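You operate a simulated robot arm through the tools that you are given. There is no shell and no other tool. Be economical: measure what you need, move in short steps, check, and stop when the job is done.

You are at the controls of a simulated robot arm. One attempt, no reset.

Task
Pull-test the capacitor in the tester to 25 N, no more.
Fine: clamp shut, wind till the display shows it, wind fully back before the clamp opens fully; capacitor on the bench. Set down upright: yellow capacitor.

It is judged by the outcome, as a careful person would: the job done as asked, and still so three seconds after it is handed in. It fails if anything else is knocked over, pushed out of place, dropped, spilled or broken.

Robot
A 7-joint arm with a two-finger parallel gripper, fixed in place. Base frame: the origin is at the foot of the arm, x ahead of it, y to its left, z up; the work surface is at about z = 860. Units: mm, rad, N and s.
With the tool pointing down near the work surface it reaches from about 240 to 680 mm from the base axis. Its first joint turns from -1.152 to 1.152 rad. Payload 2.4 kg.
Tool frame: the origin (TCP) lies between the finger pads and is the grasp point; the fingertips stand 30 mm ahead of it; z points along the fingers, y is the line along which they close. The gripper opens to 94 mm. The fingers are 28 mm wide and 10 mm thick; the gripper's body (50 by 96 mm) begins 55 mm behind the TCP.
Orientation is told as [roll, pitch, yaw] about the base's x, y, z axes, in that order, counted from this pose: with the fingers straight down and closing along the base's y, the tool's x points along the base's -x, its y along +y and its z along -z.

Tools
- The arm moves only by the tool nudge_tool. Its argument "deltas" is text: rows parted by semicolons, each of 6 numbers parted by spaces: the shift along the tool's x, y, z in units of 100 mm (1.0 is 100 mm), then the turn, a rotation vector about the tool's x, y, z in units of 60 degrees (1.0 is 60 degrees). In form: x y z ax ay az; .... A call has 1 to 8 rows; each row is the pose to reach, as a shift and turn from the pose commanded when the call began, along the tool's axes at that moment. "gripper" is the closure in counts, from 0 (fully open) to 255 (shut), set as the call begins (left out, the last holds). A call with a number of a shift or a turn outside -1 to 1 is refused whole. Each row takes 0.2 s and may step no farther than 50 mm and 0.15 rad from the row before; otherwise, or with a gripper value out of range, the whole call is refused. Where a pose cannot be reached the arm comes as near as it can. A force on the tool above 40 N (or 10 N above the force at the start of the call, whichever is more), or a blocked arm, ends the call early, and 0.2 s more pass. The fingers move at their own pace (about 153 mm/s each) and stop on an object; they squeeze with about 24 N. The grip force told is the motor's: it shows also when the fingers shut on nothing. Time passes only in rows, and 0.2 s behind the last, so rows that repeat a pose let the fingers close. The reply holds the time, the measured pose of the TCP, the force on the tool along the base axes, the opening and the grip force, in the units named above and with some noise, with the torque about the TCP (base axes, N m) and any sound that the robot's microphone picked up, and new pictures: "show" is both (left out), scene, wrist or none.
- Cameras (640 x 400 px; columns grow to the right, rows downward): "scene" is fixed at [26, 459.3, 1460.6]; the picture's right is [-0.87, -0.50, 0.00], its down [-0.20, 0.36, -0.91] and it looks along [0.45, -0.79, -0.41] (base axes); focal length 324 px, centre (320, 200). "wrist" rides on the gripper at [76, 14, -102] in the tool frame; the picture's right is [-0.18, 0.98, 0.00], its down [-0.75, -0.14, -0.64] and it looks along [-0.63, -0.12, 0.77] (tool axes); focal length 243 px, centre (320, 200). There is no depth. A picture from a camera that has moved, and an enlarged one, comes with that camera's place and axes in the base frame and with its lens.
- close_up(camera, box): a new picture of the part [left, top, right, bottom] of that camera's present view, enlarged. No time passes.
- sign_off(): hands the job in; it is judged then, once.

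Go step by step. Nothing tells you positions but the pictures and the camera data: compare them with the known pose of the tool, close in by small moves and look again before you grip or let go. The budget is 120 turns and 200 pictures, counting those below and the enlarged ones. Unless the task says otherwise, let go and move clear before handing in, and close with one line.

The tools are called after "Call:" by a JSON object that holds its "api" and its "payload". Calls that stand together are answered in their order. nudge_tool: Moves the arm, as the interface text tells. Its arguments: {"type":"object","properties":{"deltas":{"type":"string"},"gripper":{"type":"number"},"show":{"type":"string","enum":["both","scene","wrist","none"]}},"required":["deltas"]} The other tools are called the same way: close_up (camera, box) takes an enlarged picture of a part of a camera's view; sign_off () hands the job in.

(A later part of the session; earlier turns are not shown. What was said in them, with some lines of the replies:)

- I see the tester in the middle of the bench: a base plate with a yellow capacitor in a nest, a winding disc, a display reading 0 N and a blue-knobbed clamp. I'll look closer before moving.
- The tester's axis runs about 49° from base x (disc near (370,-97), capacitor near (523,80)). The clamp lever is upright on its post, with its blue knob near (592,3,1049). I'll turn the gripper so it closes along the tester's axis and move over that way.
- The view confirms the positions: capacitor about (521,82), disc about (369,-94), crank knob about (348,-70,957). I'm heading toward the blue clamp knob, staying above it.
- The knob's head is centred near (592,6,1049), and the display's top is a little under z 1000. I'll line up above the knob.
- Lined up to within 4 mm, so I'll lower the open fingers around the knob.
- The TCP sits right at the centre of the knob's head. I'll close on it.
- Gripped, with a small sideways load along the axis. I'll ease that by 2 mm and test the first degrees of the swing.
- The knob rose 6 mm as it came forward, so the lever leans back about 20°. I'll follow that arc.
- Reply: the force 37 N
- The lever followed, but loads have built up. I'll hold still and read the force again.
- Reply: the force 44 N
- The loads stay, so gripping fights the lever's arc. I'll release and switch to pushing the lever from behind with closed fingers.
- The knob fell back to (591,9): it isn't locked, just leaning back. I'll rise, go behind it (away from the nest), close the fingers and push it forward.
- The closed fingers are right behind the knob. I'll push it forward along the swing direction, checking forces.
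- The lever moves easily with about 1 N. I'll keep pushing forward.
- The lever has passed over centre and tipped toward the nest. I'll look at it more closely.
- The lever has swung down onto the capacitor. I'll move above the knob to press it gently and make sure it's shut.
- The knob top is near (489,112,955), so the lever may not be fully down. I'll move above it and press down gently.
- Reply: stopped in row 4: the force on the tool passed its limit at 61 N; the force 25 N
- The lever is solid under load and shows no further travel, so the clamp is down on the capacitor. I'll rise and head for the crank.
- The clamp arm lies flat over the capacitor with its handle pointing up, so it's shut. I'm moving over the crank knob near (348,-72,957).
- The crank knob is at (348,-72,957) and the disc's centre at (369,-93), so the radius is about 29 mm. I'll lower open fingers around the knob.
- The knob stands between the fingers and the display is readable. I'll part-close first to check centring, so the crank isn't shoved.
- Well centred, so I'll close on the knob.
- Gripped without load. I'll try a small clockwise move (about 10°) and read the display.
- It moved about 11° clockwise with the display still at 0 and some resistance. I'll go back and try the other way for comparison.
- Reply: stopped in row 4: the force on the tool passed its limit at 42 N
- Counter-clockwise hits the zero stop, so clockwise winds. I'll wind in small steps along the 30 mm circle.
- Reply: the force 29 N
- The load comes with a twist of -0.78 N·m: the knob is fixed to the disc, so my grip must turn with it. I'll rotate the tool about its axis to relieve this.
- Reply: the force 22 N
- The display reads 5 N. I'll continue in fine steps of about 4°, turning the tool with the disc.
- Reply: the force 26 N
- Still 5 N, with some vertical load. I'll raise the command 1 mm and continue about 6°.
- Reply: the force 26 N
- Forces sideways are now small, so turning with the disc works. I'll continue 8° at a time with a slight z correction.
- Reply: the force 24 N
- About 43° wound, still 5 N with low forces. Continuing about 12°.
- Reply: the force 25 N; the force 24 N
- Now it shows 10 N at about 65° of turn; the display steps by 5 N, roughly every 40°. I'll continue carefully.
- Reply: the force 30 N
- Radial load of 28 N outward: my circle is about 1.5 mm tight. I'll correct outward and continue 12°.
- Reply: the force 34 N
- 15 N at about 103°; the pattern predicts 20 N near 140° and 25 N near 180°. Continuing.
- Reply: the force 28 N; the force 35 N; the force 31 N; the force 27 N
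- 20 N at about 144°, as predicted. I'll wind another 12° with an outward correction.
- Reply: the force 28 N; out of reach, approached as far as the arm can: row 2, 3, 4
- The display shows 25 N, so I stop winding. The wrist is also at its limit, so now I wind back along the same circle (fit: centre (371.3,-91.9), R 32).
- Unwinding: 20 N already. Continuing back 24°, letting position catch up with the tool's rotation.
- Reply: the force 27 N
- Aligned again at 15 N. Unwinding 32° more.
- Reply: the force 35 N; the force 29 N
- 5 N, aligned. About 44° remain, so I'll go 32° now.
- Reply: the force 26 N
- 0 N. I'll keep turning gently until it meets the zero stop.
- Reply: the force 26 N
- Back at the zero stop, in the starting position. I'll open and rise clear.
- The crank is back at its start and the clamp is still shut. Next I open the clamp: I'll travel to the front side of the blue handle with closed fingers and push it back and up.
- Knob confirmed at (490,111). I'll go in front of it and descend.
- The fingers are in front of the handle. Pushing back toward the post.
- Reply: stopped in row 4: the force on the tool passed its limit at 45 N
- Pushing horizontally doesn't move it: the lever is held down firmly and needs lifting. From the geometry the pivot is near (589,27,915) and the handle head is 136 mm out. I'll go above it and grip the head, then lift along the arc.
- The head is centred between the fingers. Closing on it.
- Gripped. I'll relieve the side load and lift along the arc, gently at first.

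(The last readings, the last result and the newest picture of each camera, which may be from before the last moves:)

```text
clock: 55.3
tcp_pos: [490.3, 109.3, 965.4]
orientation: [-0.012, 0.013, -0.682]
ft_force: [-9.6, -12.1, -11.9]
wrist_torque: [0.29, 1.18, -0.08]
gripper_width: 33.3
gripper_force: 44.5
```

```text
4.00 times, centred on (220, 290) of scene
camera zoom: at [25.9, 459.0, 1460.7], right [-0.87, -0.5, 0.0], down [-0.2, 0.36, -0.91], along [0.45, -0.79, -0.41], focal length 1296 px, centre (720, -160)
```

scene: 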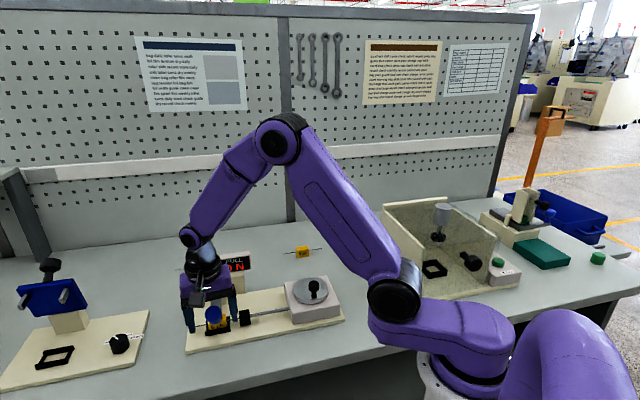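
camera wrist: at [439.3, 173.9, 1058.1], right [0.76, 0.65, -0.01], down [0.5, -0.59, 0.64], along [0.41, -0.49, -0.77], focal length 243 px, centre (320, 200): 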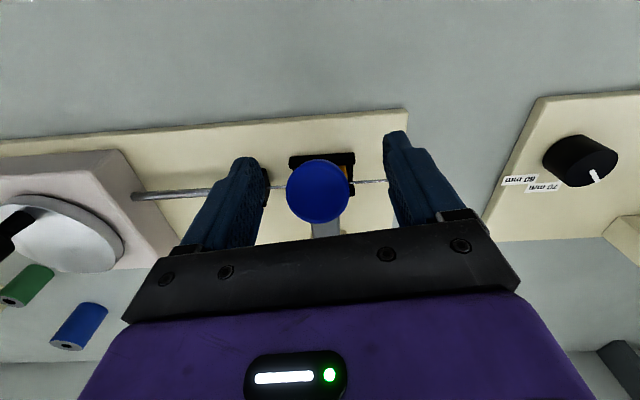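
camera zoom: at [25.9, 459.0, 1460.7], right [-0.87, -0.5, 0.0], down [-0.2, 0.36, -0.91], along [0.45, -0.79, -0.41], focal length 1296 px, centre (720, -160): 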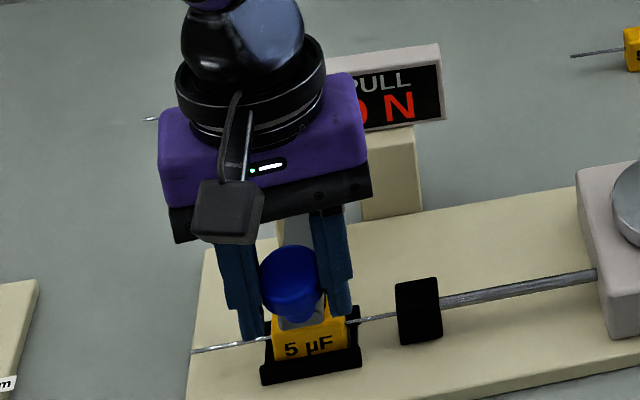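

The lever is lifting off. Continuing along the arc.

Call:
{"api": "nudge_tool", "payload": {"deltas": "-0.02 -0.01 -0.055 0 0 0; -0.043 -0.01 -0.11 0 0 0; -0.068 -0.01 -0.162 0 0 0; -0.096 -0.01 -0.215 0 0 0; -0.126 -0.01 -0.265 0 0 0; -0.158 -0.01 -0.316 0 0 0; -0.158 -0.01 -0.316 0 0 0", "show": "none"}}

Call:
{"api": "close_up", "payload": {"camera": "scene", "box": [150, 220, 290, 340]}}

```text
clock: 56.9
tcp_pos: [502.3, 99.3, 996.4]
orientation: [-0.01, 0.012, -0.683]
ft_force: [-11.5, -0.8, -7.6]
wrist_torque: [0.58, 1.2, 0.05]
gripper_width: 33.2
gripper_force: 45.0
```

```text
3.33 times, centred on (220, 280) of scene
camera zoom: at [25.8, 459.3, 1460.6], right [-0.87, -0.5, 0.0], down [-0.2, 0.36, -0.91], along [0.45, -0.79, -0.41], focal length 1080 px, centre (653, -67)
```

zoom: 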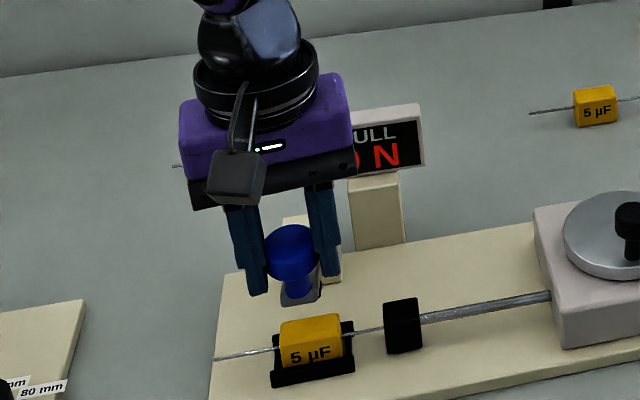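

Low forces, and the capacitor stays in its nest. Continuing to swing up.

Call:
{"api": "nudge_tool", "payload": {"deltas": "-0.071 0 -0.095 0 0 0; -0.149 0 -0.184 0 0 0; -0.235 0 -0.265 0 0 0; -0.328 0 -0.338 0 0 0; -0.427 0 -0.404 0 0 0; -0.531 0 -0.46 0 0 0; -0.531 0 -0.46 0 0 0", "show": "none"}}

Call:
{"api": "close_up", "payload": {"camera": "scene", "box": [150, 190, 310, 340]}}

```text
clock: 58.3
tcp_pos: [536.8, 64.4, 1040.1]
orientation: [-0.023, 0.026, -0.687]
ft_force: [-9.1, -2.0, 7.8]
wrist_torque: [0.3, -0.19, 0.01]
gripper_width: 34.2
gripper_force: 45.0
stopped in row 6: the force on the tool passed its limit at 41 N (the readings are from after the stop); the commanded pose is now the measured one
```

```text
2.67 times, centred on (230, 265) of scene
camera zoom: at [25.6, 459.2, 1460.7], right [-0.87, -0.5, 0.0], down [-0.2, 0.36, -0.91], along [0.45, -0.79, -0.41], focal length 864 px, centre (560, 27)
```

zoom: 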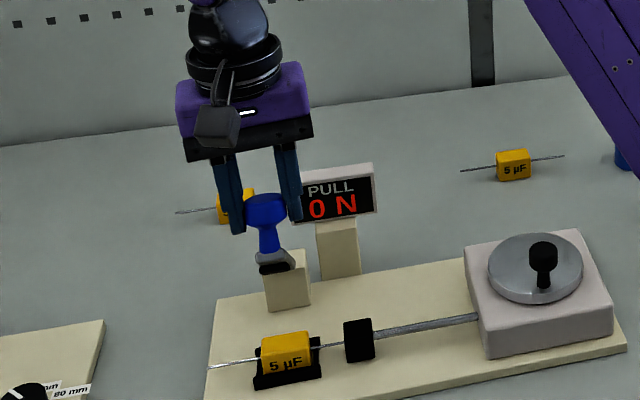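

The lever is about 60° up. Slightly correcting the sideways tilt, I continue on a marginally larger arc.

Call:
{"api": "nudge_tool", "payload": {"deltas": "-0.03 0 -0.025 -0.01 0 0; -0.11 0 -0.06 -0.02 0 0; -0.168 0 -0.085 -0.03 0 0; -0.224 0 -0.105 -0.03 0 0; -0.28 0 -0.12 -0.03 0 0; -0.342 0 -0.135 -0.03 0 0; -0.342 0 -0.135 -0.03 0 0", "show": "none"}}

Call:
{"api": "close_up", "payload": {"camera": "scene", "box": [150, 190, 310, 340]}}

```text
clock: 59.9
tcp_pos: [561.4, 41.2, 1052.8]
orientation: [-0.001, 0.03, -0.689]
ft_force: [-31.6, -13.6, 18.6]
wrist_torque: [0.94, 0.89, 0.01]
gripper_width: 34.1
gripper_force: 44.8
```

```text
2.67 times, centred on (230, 265) of scene
camera zoom: at [24.6, 458.8, 1460.8], right [-0.87, -0.5, 0.0], down [-0.2, 0.36, -0.91], along [0.45, -0.79, -0.41], focal length 864 px, centre (560, 27)
```

zoom: 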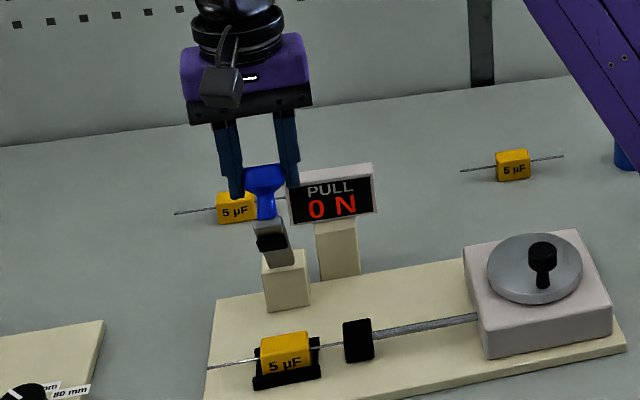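

Mainly a sideways load. Correcting 2 mm along the axis and continuing over the top.

Call:
{"api": "nudge_tool", "payload": {"deltas": "0 -0.02 -0.005 0 0 0; -0.06 -0.025 -0.025 0 0 0; -0.12 -0.025 -0.037 0 0 0; -0.18 -0.025 -0.045 0 0 0; -0.24 -0.025 -0.05 0 0 0; -0.3 -0.025 -0.053 0 0 0; -0.3 -0.025 -0.053 0 0 0", "show": "none"}}

Call:
{"api": "close_up", "payload": {"camera": "scene", "box": [150, 190, 310, 340]}}

```text
clock: 61.5
tcp_pos: [584.8, 17.4, 1056.4]
orientation: [0.001, 0.029, -0.688]
ft_force: [-31.0, -21.2, 15.3]
wrist_torque: [0.87, 0.84, 0.07]
gripper_width: 34.3
gripper_force: 44.8
```

```text
2.67 times, centred on (230, 265) of scene
camera zoom: at [24.8, 458.6, 1460.9], right [-0.87, -0.5, 0.0], down [-0.2, 0.36, -0.91], along [0.45, -0.79, -0.41], focal length 864 px, centre (560, 27)
```

zoom: 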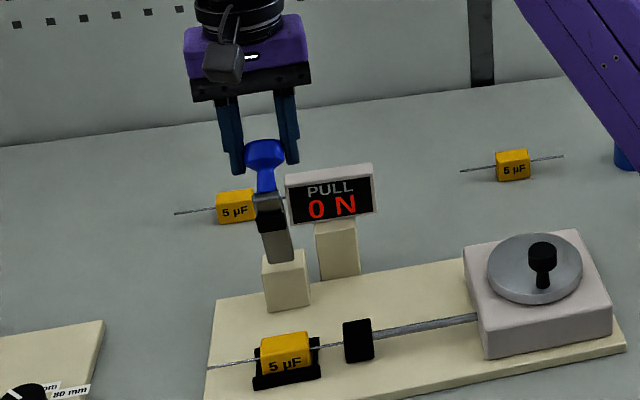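

Almost there. One more correction and the last 15 mm.

Call:
{"api": "nudge_tool", "payload": {"deltas": "0 -0.02 0 0 0 0; -0.05 -0.025 -0.002 0 0 0; -0.1 -0.025 0.002 0 0 0; -0.15 -0.025 0.008 0 0 0; -0.15 -0.025 0.008 0 0 0", "show": "none"}}

Call:
{"api": "close_up", "payload": {"camera": "scene", "box": [150, 190, 310, 340]}}

```text
clock: 62.7
tcp_pos: [594.2, 8.3, 1056.7]
orientation: [0.0, 0.029, -0.69]
ft_force: [-28.0, -19.4, 13.0]
wrist_torque: [0.86, 1.01, 0.12]
gripper_width: 34.6
gripper_force: 44.7
```

```text
2.67 times, centred on (230, 265) of scene
camera zoom: at [24.9, 458.7, 1460.9], right [-0.87, -0.5, 0.0], down [-0.2, 0.36, -0.91], along [0.45, -0.79, -0.41], focal length 864 px, centre (560, 27)
```

zoom: 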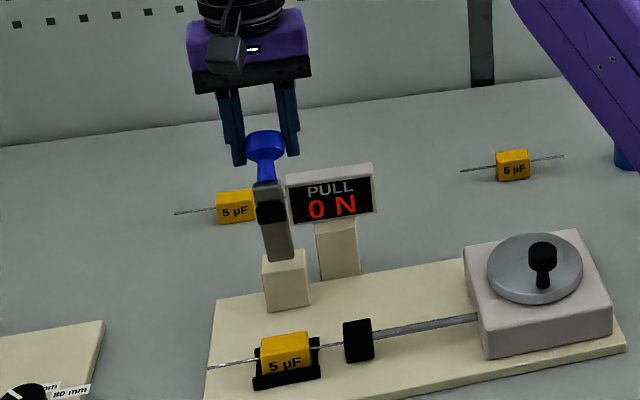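

It looks like the initial open pose. I'll push a few mm more to seat it back, then release while watching.

Call:
{"api": "nudge_tool", "payload": {"deltas": "-0.03 0 0 0 0 0; -0.06 -0.0 0.003 0 0 0; -0.06 0 0.003 0 0 0", "show": "none"}}

Call:
{"api": "nudge_tool", "payload": {"deltas": "0 0 0 0 0 0; 0 0 0 0 0 0; 0 0 0 0 0 0", "gripper": 50}}

```text
clock: 63.5
tcp_pos: [597.5, 4.5, 1056.4]
orientation: [0.003, 0.031, -0.69]
ft_force: [-26.9, -17.4, 4.6]
wrist_torque: [0.97, 0.93, 0.09]
gripper_width: 34.4
gripper_force: 45.3
```

```text
clock: 64.3
tcp_pos: [599.9, 6.9, 1055.5]
orientation: [0.011, 0.023, -0.686]
ft_force: [0.4, 0.3, 0.5]
wrist_torque: [0.02, 0.0, -0.01]
gripper_width: 75.7
gripper_force: 0.1
camera wrist: at [552.0, 64.0, 1160.2], right [0.77, 0.64, 0.01], down [0.5, -0.6, 0.62], along [0.4, -0.47, -0.78], focal length 243 px, centre (320, 200)
```

scene: 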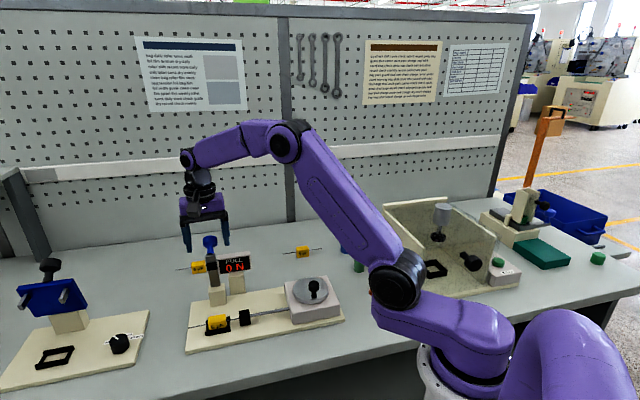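
wrist: 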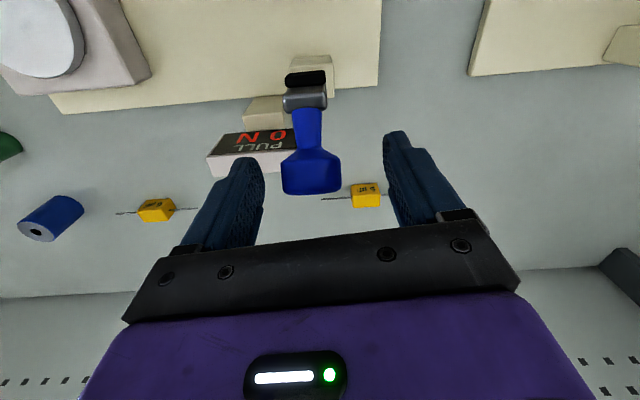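

The clamp is fully open and stays open. I'll rise, move toward the capacitor and start turning the gripper 90° so it closes across the body, perpendicular to the leads.

Call:
{"api": "nudge_tool", "payload": {"deltas": "0 0 -0.4 0 -0.024 0; 0 0 -0.8 0 -0.024 0; 0.3 0 -0.8 0 -0.024 -0.13; 0.6 0 -0.8 0 -0.024 -0.26; 0.9 0 -0.8 0 -0.024 -0.39; 0.97 0.0 -0.8 0 -0.024 -0.52; 0.97 0.0 -0.8 0 -0.024 -0.65; 0.97 0.0 -0.8 0 -0.024 -0.75", "gripper": 50}}

```text
clock: 66.1
tcp_pos: [527.2, 65.8, 1138.1]
orientation: [0.014, -0.014, 0.101]
ft_force: [0.3, 0.1, -0.9]
wrist_torque: [-0.03, 0.0, 0.02]
gripper_width: 75.5
gripper_force: 0.0
camera wrist: at [448.3, 71.3, 1239.4], right [0.08, 1.0, 0.02], down [0.76, -0.07, 0.65], along [0.65, -0.04, -0.76], focal length 243 px, centre (320, 200)
```

scene: 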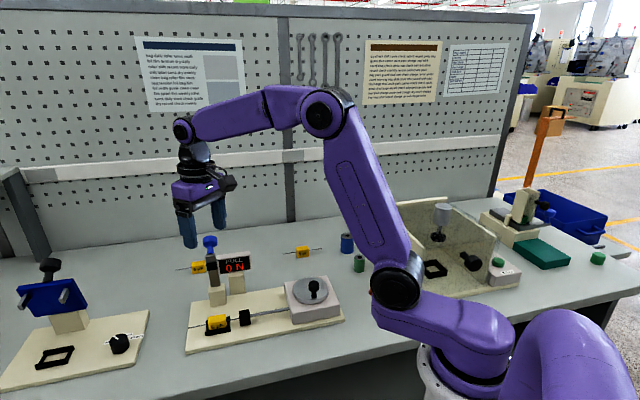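
wrist: 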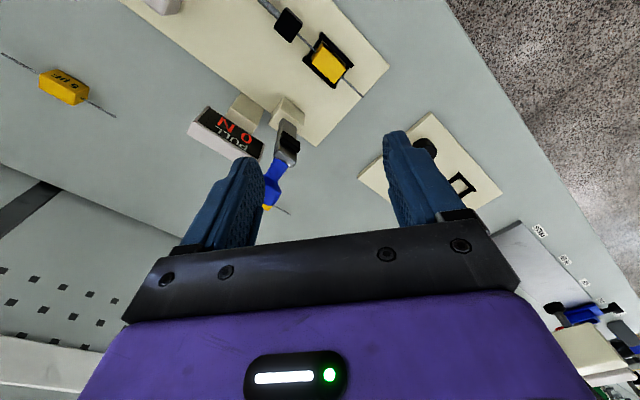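

Call:
{"api": "nudge_tool", "payload": {"deltas": "0.02 0.08 0.1 0.012 0.014 -0.13; 0.04 0.16 0.2 0.012 0.014 -0.26; 0.04 0.16 0.3 0.012 0.014 -0.39; 0.04 0.16 0.4 0.012 0.014 -0.52; 0.04 0.16 0.5 0.012 0.014 -0.65; 0.04 0.16 0.6 0.012 0.014 -0.722; 0.04 0.16 0.6 0.012 0.014 -0.722"}}

Call:
{"api": "close_up", "payload": {"camera": "wrist", "box": [220, 0, 440, 200]}}

```text
clock: 67.7
tcp_pos: [521.1, 83.7, 1077.8]
orientation: [-0.005, -0.001, 0.856]
ft_force: [-0.4, 0.1, -0.1]
wrist_torque: [0.01, 0.01, 0.01]
gripper_width: 75.7
gripper_force: 0.1
camera wrist: at [459.3, 35.5, 1180.6], right [-0.62, 0.78, -0.01], down [0.6, 0.48, 0.64], along [0.51, 0.4, -0.77], focal length 243 px, centre (320, 200)
```

scene: 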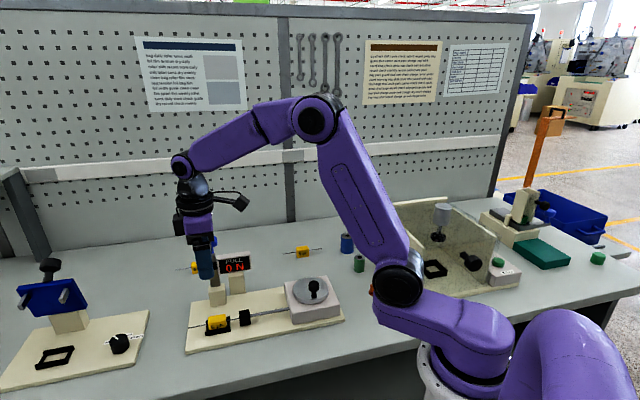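
wrist: 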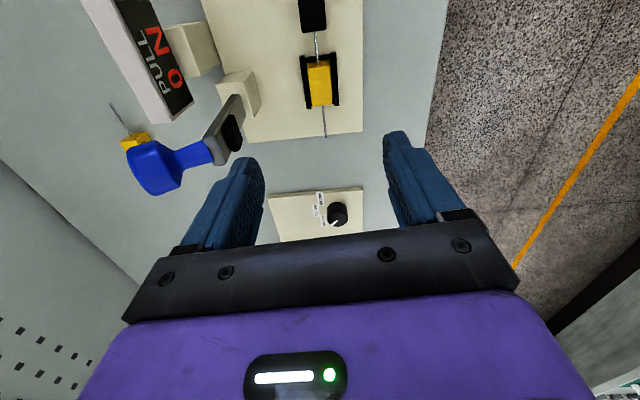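

```text
2.00 times, centred on (330, 100) of wrist
camera zoom: at [459.3, 35.5, 1180.6], right [-0.62, 0.78, -0.01], down [0.6, 0.48, 0.64], along [0.51, 0.4, -0.77], focal length 485 px, centre (300, 400)
```

zoom: 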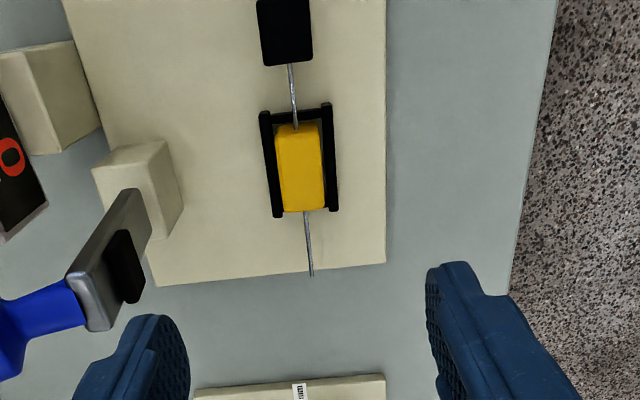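

I see the capacitor, about 25 mm wide, between two low rails with its top near z 897. I'll shift 5 mm along the axis and descend partway.

Call:
{"api": "nudge_tool", "payload": {"deltas": "0.05 0 0.3 0 0 0; 0.05 0 0.7 0 0 0; 0.05 0 1.0 0 0 0; 0.05 0 1.0 0 0 0", "gripper": 100}}

Call:
{"api": "nudge_tool", "payload": {"deltas": "0 0 0.3 0 0 0; 0 0 0.35 0 0 0; 0 0 0.35 0 0 0"}}

Call:
{"api": "close_up", "payload": {"camera": "wrist", "box": [220, 80, 420, 240]}}

Call:
{"api": "close_up", "payload": {"camera": "scene", "box": [170, 270, 270, 350]}}

```text
clock: 68.7
tcp_pos: [518.4, 78.6, 975.4]
orientation: [-0.004, 0.0, 0.855]
ft_force: [0.5, -0.5, 0.8]
wrist_torque: [0.01, 0.0, 0.0]
gripper_width: 57.3
gripper_force: 0.1
camera wrist: at [457.2, 30.4, 1077.8], right [-0.62, 0.78, -0.01], down [0.6, 0.48, 0.64], along [0.51, 0.4, -0.77], focal length 243 px, centre (320, 200)
```

scene: 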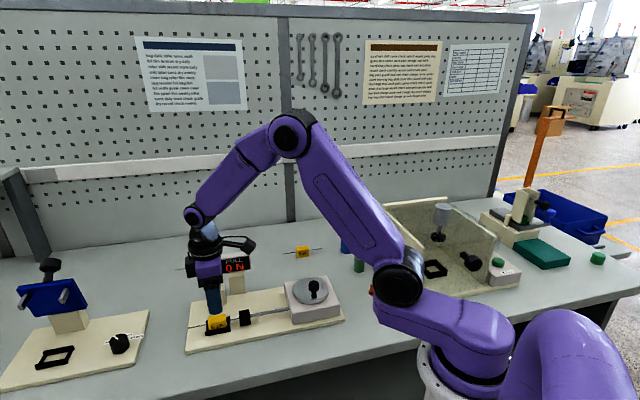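
wrist: 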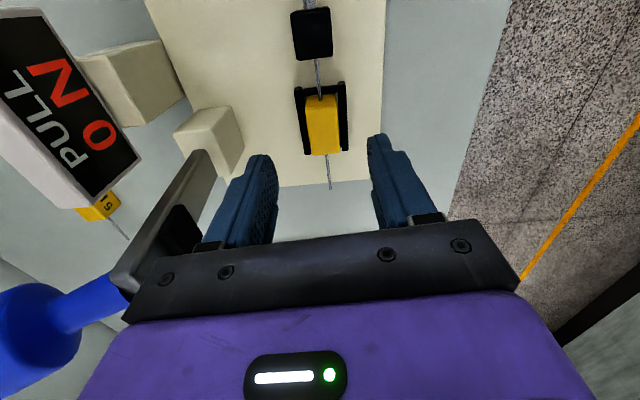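

```text
clock: 69.5
tcp_pos: [520.0, 78.1, 939.9]
orientation: [-0.004, 0.001, 0.856]
ft_force: [-0.3, -0.8, -0.9]
wrist_torque: [-0.03, 0.02, 0.01]
gripper_width: 57.1
gripper_force: 0.1
camera wrist: at [459.1, 30.8, 1043.1], right [-0.62, 0.78, -0.01], down [0.6, 0.48, 0.64], along [0.51, 0.4, -0.77], focal length 243 px, centre (320, 200)
```

scene: 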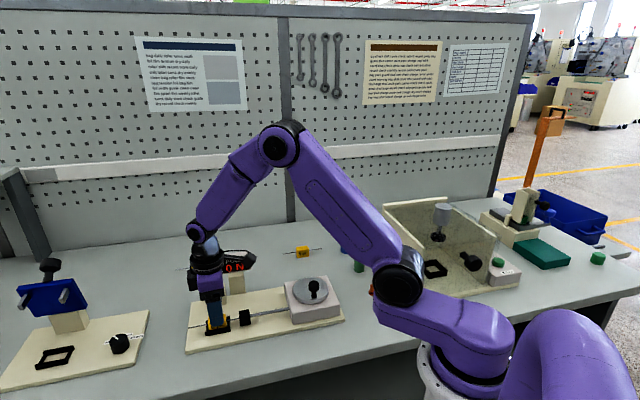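
wrist: 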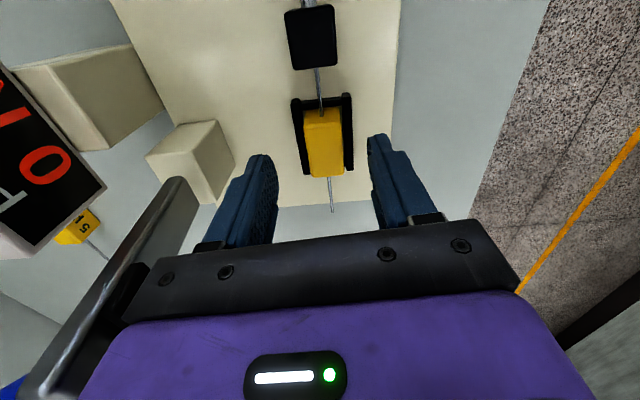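

```text
2.50 times, centred on (320, 160) of wrist
camera zoom: at [459.1, 30.8, 1043.1], right [-0.62, 0.78, -0.01], down [0.6, 0.48, 0.64], along [0.51, 0.4, -0.77], focal length 606 px, centre (320, 300)
```

zoom: 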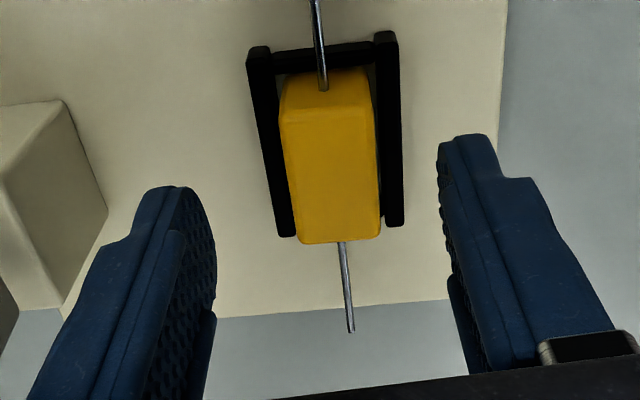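

```text
5.00 times, centred on (220, 310) of scene
camera zoom: at [26.0, 459.3, 1460.6], right [-0.87, -0.5, 0.0], down [-0.2, 0.36, -0.91], along [0.45, -0.79, -0.41], focal length 1621 px, centre (820, -350)
```

zoom: 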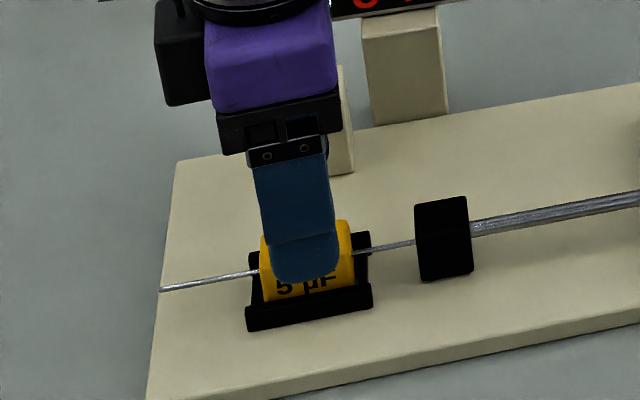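

The body's centre is about 3 mm off toward the front. I'll shift by that and lower so the tips stay above the rails.

Call:
{"api": "nudge_tool", "payload": {"deltas": "0 0.028 0.05 0 0 0; 0 0.028 0.13 0 0 0; 0 0.028 0.19 0 0 0; 0 0.028 0.19 0 0 0"}}

Call:
{"api": "close_up", "payload": {"camera": "wrist", "box": [220, 80, 420, 240]}}

Call:
{"api": "close_up", "payload": {"camera": "scene", "box": [170, 270, 270, 350]}}

```text
clock: 70.5
tcp_pos: [517.9, 80.5, 923.0]
orientation: [-0.004, -0.001, 0.855]
ft_force: [-0.1, 0.5, 0.1]
wrist_torque: [0.03, -0.02, -0.01]
gripper_width: 57.3
gripper_force: 0.1
camera wrist: at [456.3, 33.6, 1025.5], right [-0.62, 0.78, -0.01], down [0.6, 0.48, 0.64], along [0.51, 0.4, -0.77], focal length 243 px, centre (320, 200)
```

scene: 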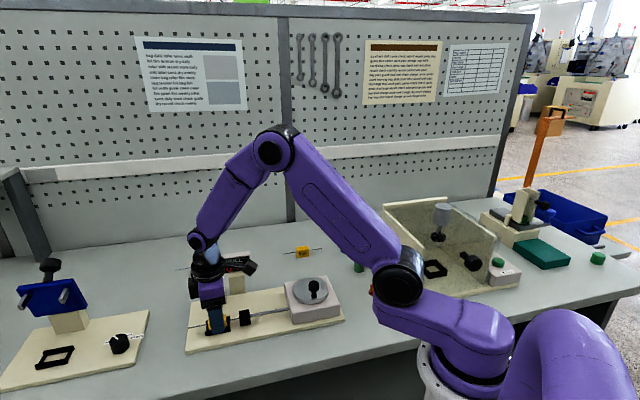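
wrist: 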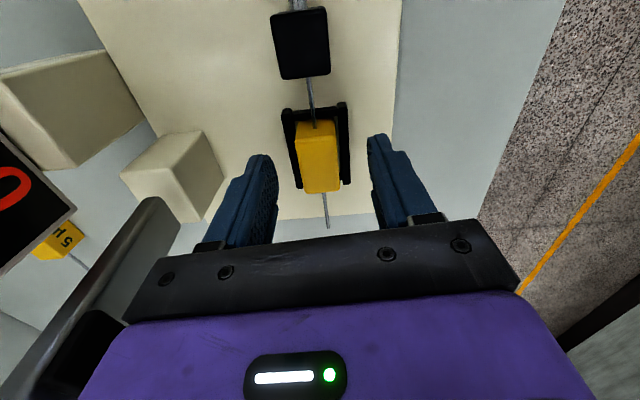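

```text
2.50 times, centred on (320, 160) of wrist
camera zoom: at [456.3, 33.6, 1025.5], right [-0.62, 0.78, -0.01], down [0.6, 0.48, 0.64], along [0.51, 0.4, -0.77], focal length 606 px, centre (320, 300)
```

zoom: 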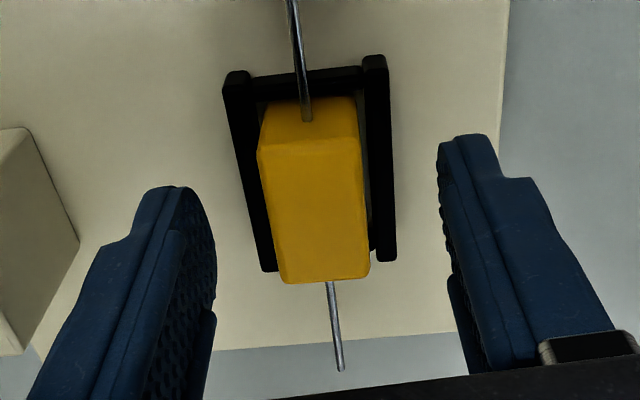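

```text
5.00 times, centred on (220, 310) of scene
camera zoom: at [26.0, 459.3, 1460.6], right [-0.87, -0.5, 0.0], down [-0.2, 0.36, -0.91], along [0.45, -0.79, -0.41], focal length 1621 px, centre (820, -350)
```

zoom: 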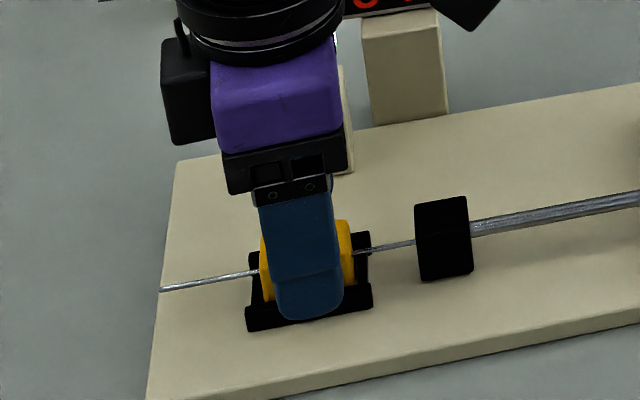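

Well centred. I'll lower 5 mm more and close on the body.

Call:
{"api": "nudge_tool", "payload": {"deltas": "0 0 0.05 0 0 0; 0 0 0.05 0 0 0", "show": "none"}}

Call:
{"api": "nudge_tool", "payload": {"deltas": "0 0 0 0 0 0; 0 0 0 0 0 0; 0 0 0 0 0 0", "gripper": 255}}

Call:
{"api": "close_up", "payload": {"camera": "wrist", "box": [220, 80, 420, 240]}}

```text
clock: 71.1
tcp_pos: [518.8, 80.0, 917.9]
orientation: [-0.005, -0.001, 0.855]
ft_force: [0.6, -0.4, 0.9]
wrist_torque: [-0.02, 0.0, 0.02]
gripper_width: 57.2
gripper_force: 0.1
```

```text
clock: 71.9
tcp_pos: [518.0, 79.7, 918.3]
orientation: [-0.006, -0.001, 0.855]
ft_force: [1.0, 0.6, 0.5]
wrist_torque: [-0.01, -0.07, -0.02]
gripper_width: 23.1
gripper_force: 24.3
camera wrist: at [456.5, 33.0, 1020.7], right [-0.62, 0.78, -0.01], down [0.6, 0.48, 0.64], along [0.51, 0.4, -0.77], focal length 243 px, centre (320, 200)
```

scene: 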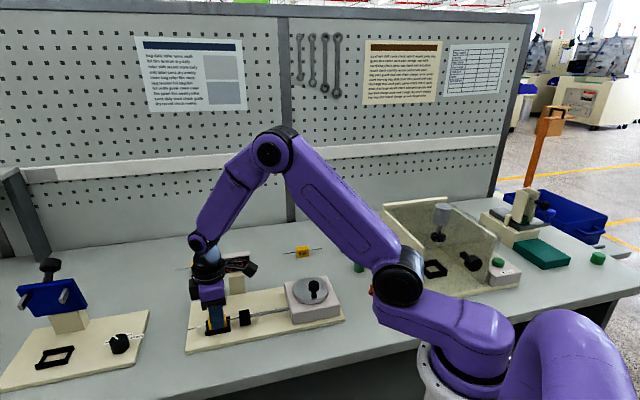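
wrist: 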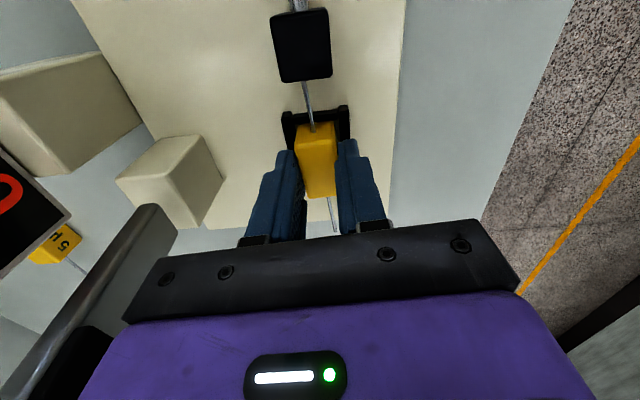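

```text
2.50 times, centred on (320, 160) of wrist
camera zoom: at [456.5, 33.0, 1020.7], right [-0.62, 0.78, -0.01], down [0.6, 0.48, 0.64], along [0.51, 0.4, -0.77], focal length 606 px, centre (320, 300)
```

zoom: 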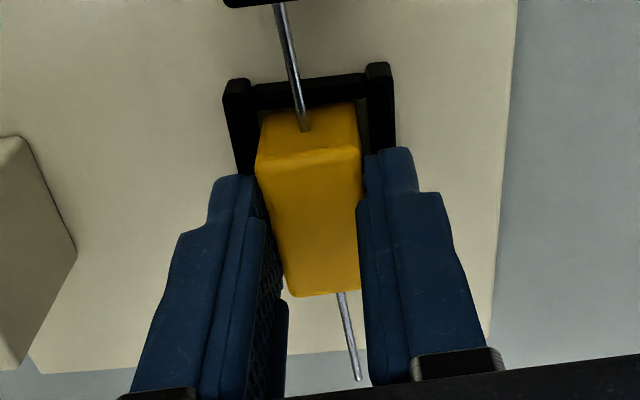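

Gripped at 23 mm width. Lifting straight up slowly.

Call:
{"api": "nudge_tool", "payload": {"deltas": "0 0 -0.04 0 0 0; 0 0 -0.1 0 0 0; 0 0 -0.2 0 0 0; 0 0 -0.35 0 0 0; 0 0 -0.35 0 0 0"}}

Call:
{"api": "close_up", "payload": {"camera": "scene", "box": [170, 250, 290, 350]}}

```text
clock: 73.1
tcp_pos: [516.9, 80.8, 953.9]
orientation: [-0.005, 0.001, 0.856]
ft_force: [-0.7, -0.3, -0.2]
wrist_torque: [0.0, -0.03, -0.03]
gripper_width: 23.1
gripper_force: 24.1
camera wrist: at [455.6, 33.3, 1055.9], right [-0.62, 0.78, -0.01], down [0.6, 0.48, 0.64], along [0.51, 0.4, -0.77], focal length 243 px, centre (320, 200)
```

scene: 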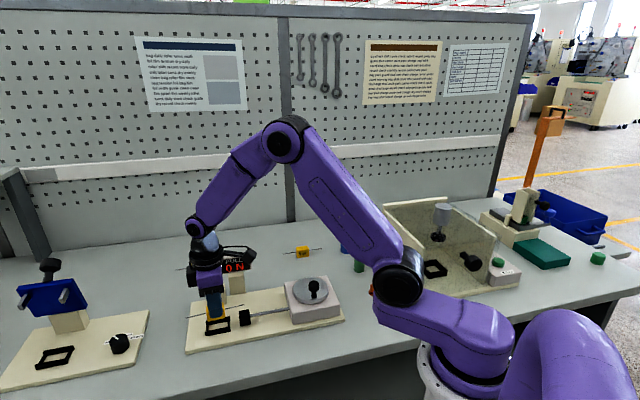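
wrist: 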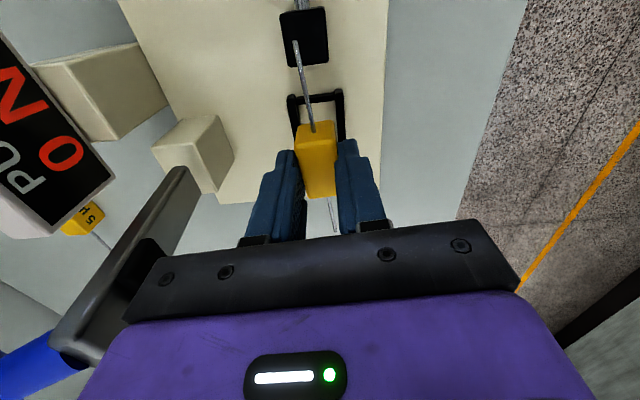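

```text
4.00 times, centred on (230, 300) of scene
camera zoom: at [26.0, 459.3, 1460.6], right [-0.87, -0.5, 0.0], down [-0.2, 0.36, -0.91], along [0.45, -0.79, -0.41], focal length 1296 px, centre (680, -200)
```

zoom: 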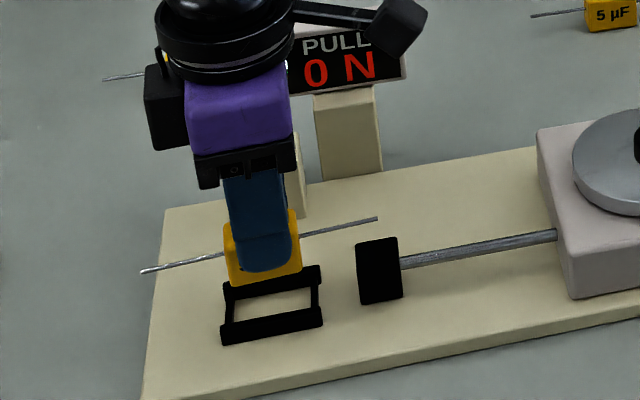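

The capacitor is free with both leads intact. There's a clear strip of bench in front of the tester, about 100 mm wide. I'll carry it there: 95 mm forward.

Call:
{"api": "nudge_tool", "payload": {"deltas": "0 0 -0.2 0 0 0; 0 0.3 -0.2 0 0 0; 0 0.6 -0.2 0 0 0; 0 0.95 -0.2 0 0 0; 0 0.95 0.1 0 0 0; 0 0.95 0.25 0 0 0;0 0.95 0.25 0 0 0"}}

Call:
{"api": "close_up", "payload": {"camera": "scene", "box": [140, 270, 300, 400]}}

```text
clock: 74.7
tcp_pos: [447.4, 143.3, 928.6]
orientation: [-0.007, 0.0, 0.855]
ft_force: [0.3, -0.5, -0.2]
wrist_torque: [0.03, 0.02, -0.01]
gripper_width: 22.7
gripper_force: 23.7
camera wrist: at [386.1, 96.1, 1030.1], right [-0.62, 0.78, -0.01], down [0.6, 0.48, 0.64], along [0.51, 0.4, -0.77], focal length 243 px, centre (320, 200)
```

scene: 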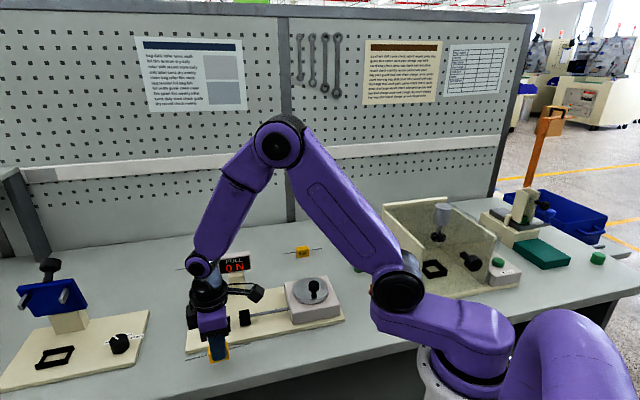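
wrist: 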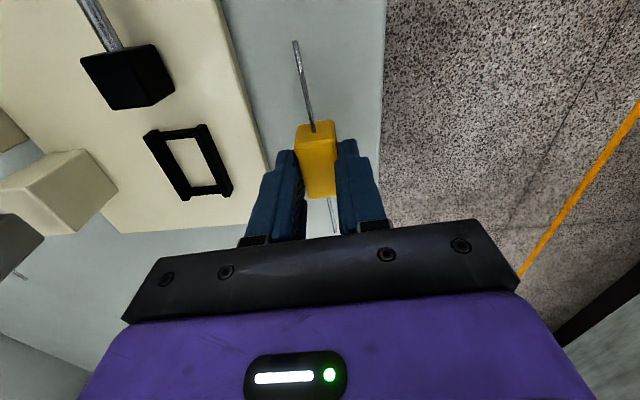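

```text
3.08 times, centred on (220, 335) of scene
camera zoom: at [26.0, 459.3, 1460.6], right [-0.87, -0.5, 0.0], down [-0.2, 0.36, -0.91], along [0.45, -0.79, -0.41], focal length 997 px, centre (628, -215)
```

zoom: 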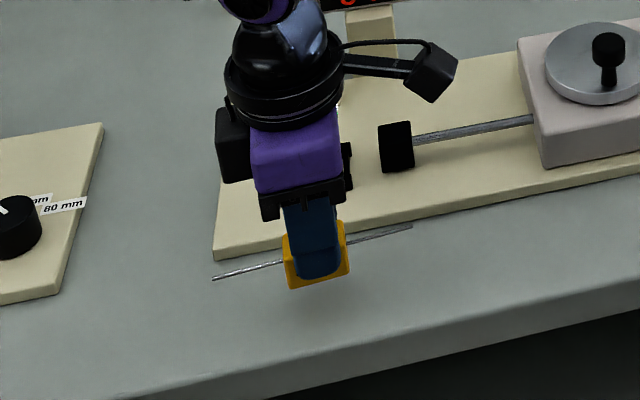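

Over the middle of the clear strip. Lowering gently toward the bench.

Call:
{"api": "nudge_tool", "payload": {"deltas": "0 0 0.1 0 0 0; 0 0 0.15 0 0 0; 0 0 0.18 0 0 0; 0 0 0.2 0 0 0; 0 0 0.2 0 0 0", "show": "none"}}

Call:
{"api": "close_up", "payload": {"camera": "scene", "box": [180, 310, 270, 390]}}

```text
clock: 75.9
tcp_pos: [446.6, 143.2, 909.0]
orientation: [-0.004, 0.0, 0.857]
ft_force: [0.5, -0.3, -0.6]
wrist_torque: [0.0, 0.0, 0.03]
gripper_width: 22.8
gripper_force: 24.1
```

```text
5.00 times, centred on (225, 350) of scene
camera zoom: at [26.0, 459.3, 1460.6], right [-0.87, -0.5, 0.0], down [-0.2, 0.36, -0.91], along [0.45, -0.79, -0.41], focal length 1621 px, centre (795, -550)
```

zoom: 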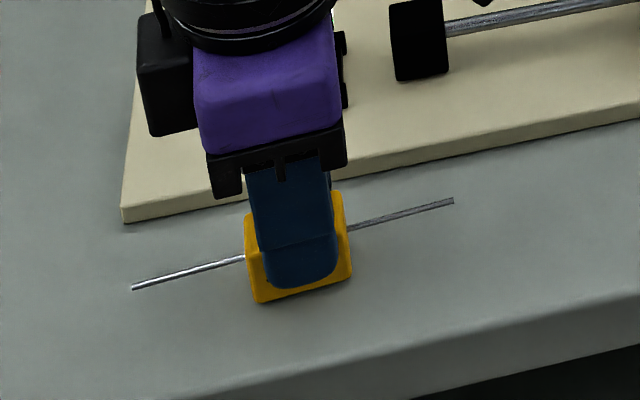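

Close to the bench but not touching yet. I'll go down in 1 mm steps and check the contact force.

Call:
{"api": "nudge_tool", "payload": {"deltas": "0 0 0.01 0 0 0; 0 0 0.02 0 0 0; 0 0 0.03 0 0 0; 0 0 0.03 0 0 0", "show": "none"}}

```text
clock: 76.9
tcp_pos: [446.4, 142.1, 905.5]
orientation: [-0.008, -0.005, 0.854]
ft_force: [-3.2, -0.4, 19.9]
wrist_torque: [0.03, 0.12, 0.03]
gripper_width: 22.9
gripper_force: 24.1
```

Contact is made. I'll ease off slightly and let go, opening only moderately.

Call:
{"api": "nudge_tool", "payload": {"deltas": "0 0 -0.004 0 0 0; 0 0 -0.004 0 0 0", "show": "none"}}

Call:
{"api": "nudge_tool", "payload": {"deltas": "0 0 0 0 0 0; 0 0 0 0 0 0; 0 0 0 0 0 0", "gripper": 140, "show": "none"}}

Call:
{"api": "nudge_tool", "payload": {"deltas": "0 0 -0.2 0 0 0; 0 0 -0.5 0 0 0; 0 0 -1.0 0 0 0; 0 0 -1.0 0 0 0"}}

Call:
{"api": "close_up", "payload": {"camera": "scene", "box": [160, 230, 360, 390]}}

```text
clock: 77.5
tcp_pos: [447.1, 142.4, 905.6]
orientation: [-0.006, -0.003, 0.855]
ft_force: [4.9, 2.6, 14.1]
wrist_torque: [0.11, -0.17, -0.03]
gripper_width: 23.0
gripper_force: 23.5
```

```text
clock: 78.3
tcp_pos: [446.7, 142.4, 904.1]
orientation: [-0.005, -0.001, 0.855]
ft_force: [0.6, -0.4, 0.2]
wrist_torque: [-0.01, 0.01, -0.04]
gripper_width: 42.6
gripper_force: 0.0
```

```text
clock: 79.3
tcp_pos: [447.5, 144.3, 1006.5]
orientation: [-0.005, 0.001, 0.855]
ft_force: [-0.3, 0.7, -0.2]
wrist_torque: [0.04, 0.02, -0.01]
gripper_width: 42.6
gripper_force: 0.0
camera wrist: at [385.5, 96.4, 1108.9], right [-0.62, 0.78, 0.0], down [0.6, 0.48, 0.64], along [0.51, 0.4, -0.77], focal length 243 px, centre (320, 200)
```

scene: 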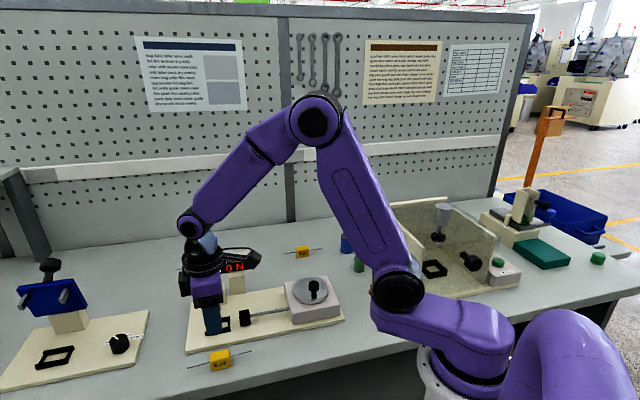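
wrist: 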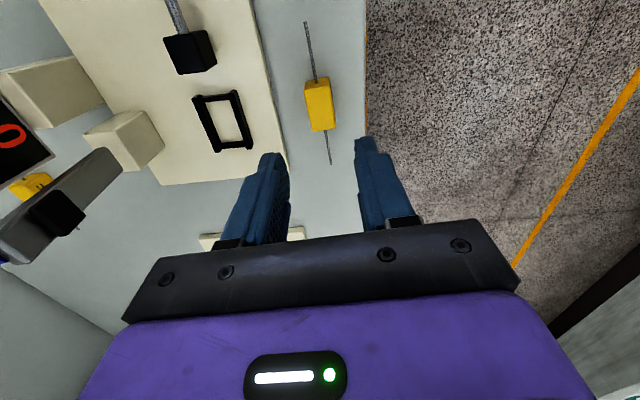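

```text
2.50 times, centred on (260, 310) of scene
camera zoom: at [26.0, 459.3, 1460.6], right [-0.87, -0.5, 0.0], down [-0.2, 0.36, -0.91], along [0.45, -0.79, -0.41], focal length 810 px, centre (470, -75)
```

zoom: 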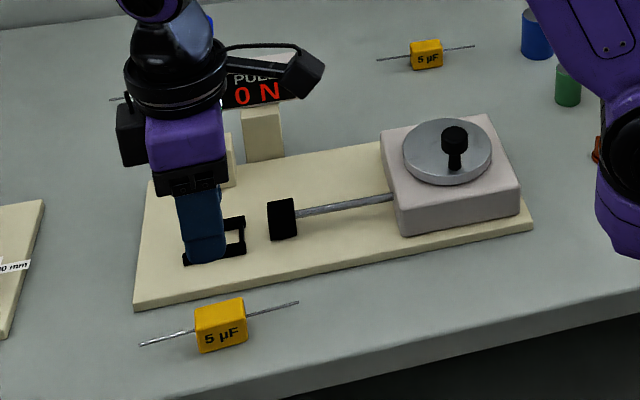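

The capacitor stands upright on the bench, the tester reads 0 N, and the crank and clamp are back. I'll move the arm up and clear for a final look.

Call:
{"api": "nudge_tool", "payload": {"deltas": "0 0 -0.4 0 0 0; 0 0 -0.8 0 0 0; 0.4 0 -1.0 0 0 0; 0.8 0 -1.0 0 0 0; 0.8 0 -1.0 0 0 0", "show": "scene"}}

Call:
{"api": "close_up", "payload": {"camera": "scene", "box": [160, 230, 360, 390]}}

```text
clock: 80.5
tcp_pos: [393.6, 84.0, 1102.0]
orientation: [-0.005, 0.002, 0.856]
ft_force: [-0.4, 0.5, 1.0]
wrist_torque: [-0.01, 0.01, 0.0]
gripper_width: 42.3
gripper_force: 0.1
```

scene: 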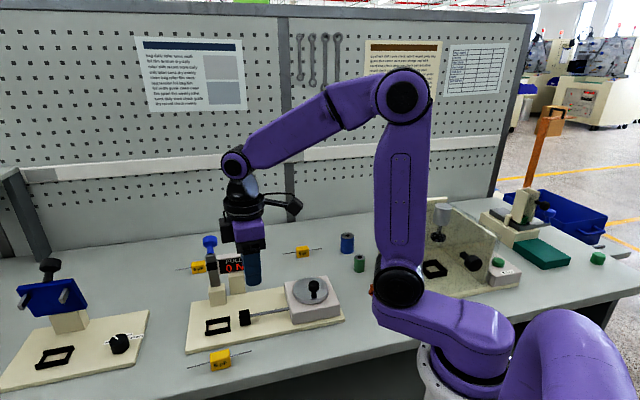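

```text
2.50 times, centred on (260, 310) of scene
camera zoom: at [26.0, 459.3, 1460.6], right [-0.87, -0.5, 0.0], down [-0.2, 0.36, -0.91], along [0.45, -0.79, -0.41], focal length 810 px, centre (470, -75)
```

zoom: 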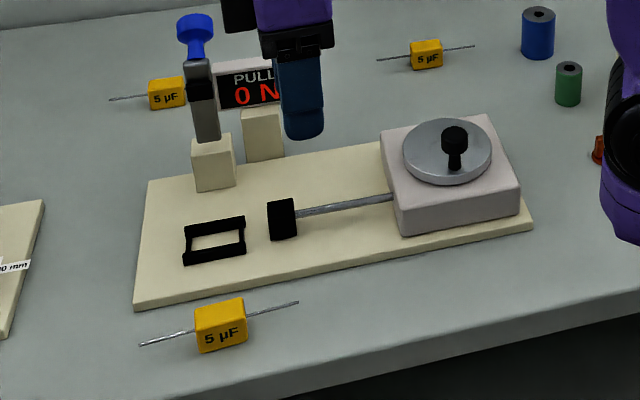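

Everything is in place: clamp open, crank back at zero, capacitor upright on the bench, nothing else disturbed. Handing in.

Call:
{"api": "sign_off", "payload": {}}

```text
The job is handed in.
```

The capacitor was pull-tested until the display showed 25 N (it reads in 5 N steps). It was then wound fully back to 0 N, unclamped and set upright on the bench in front of the tester.
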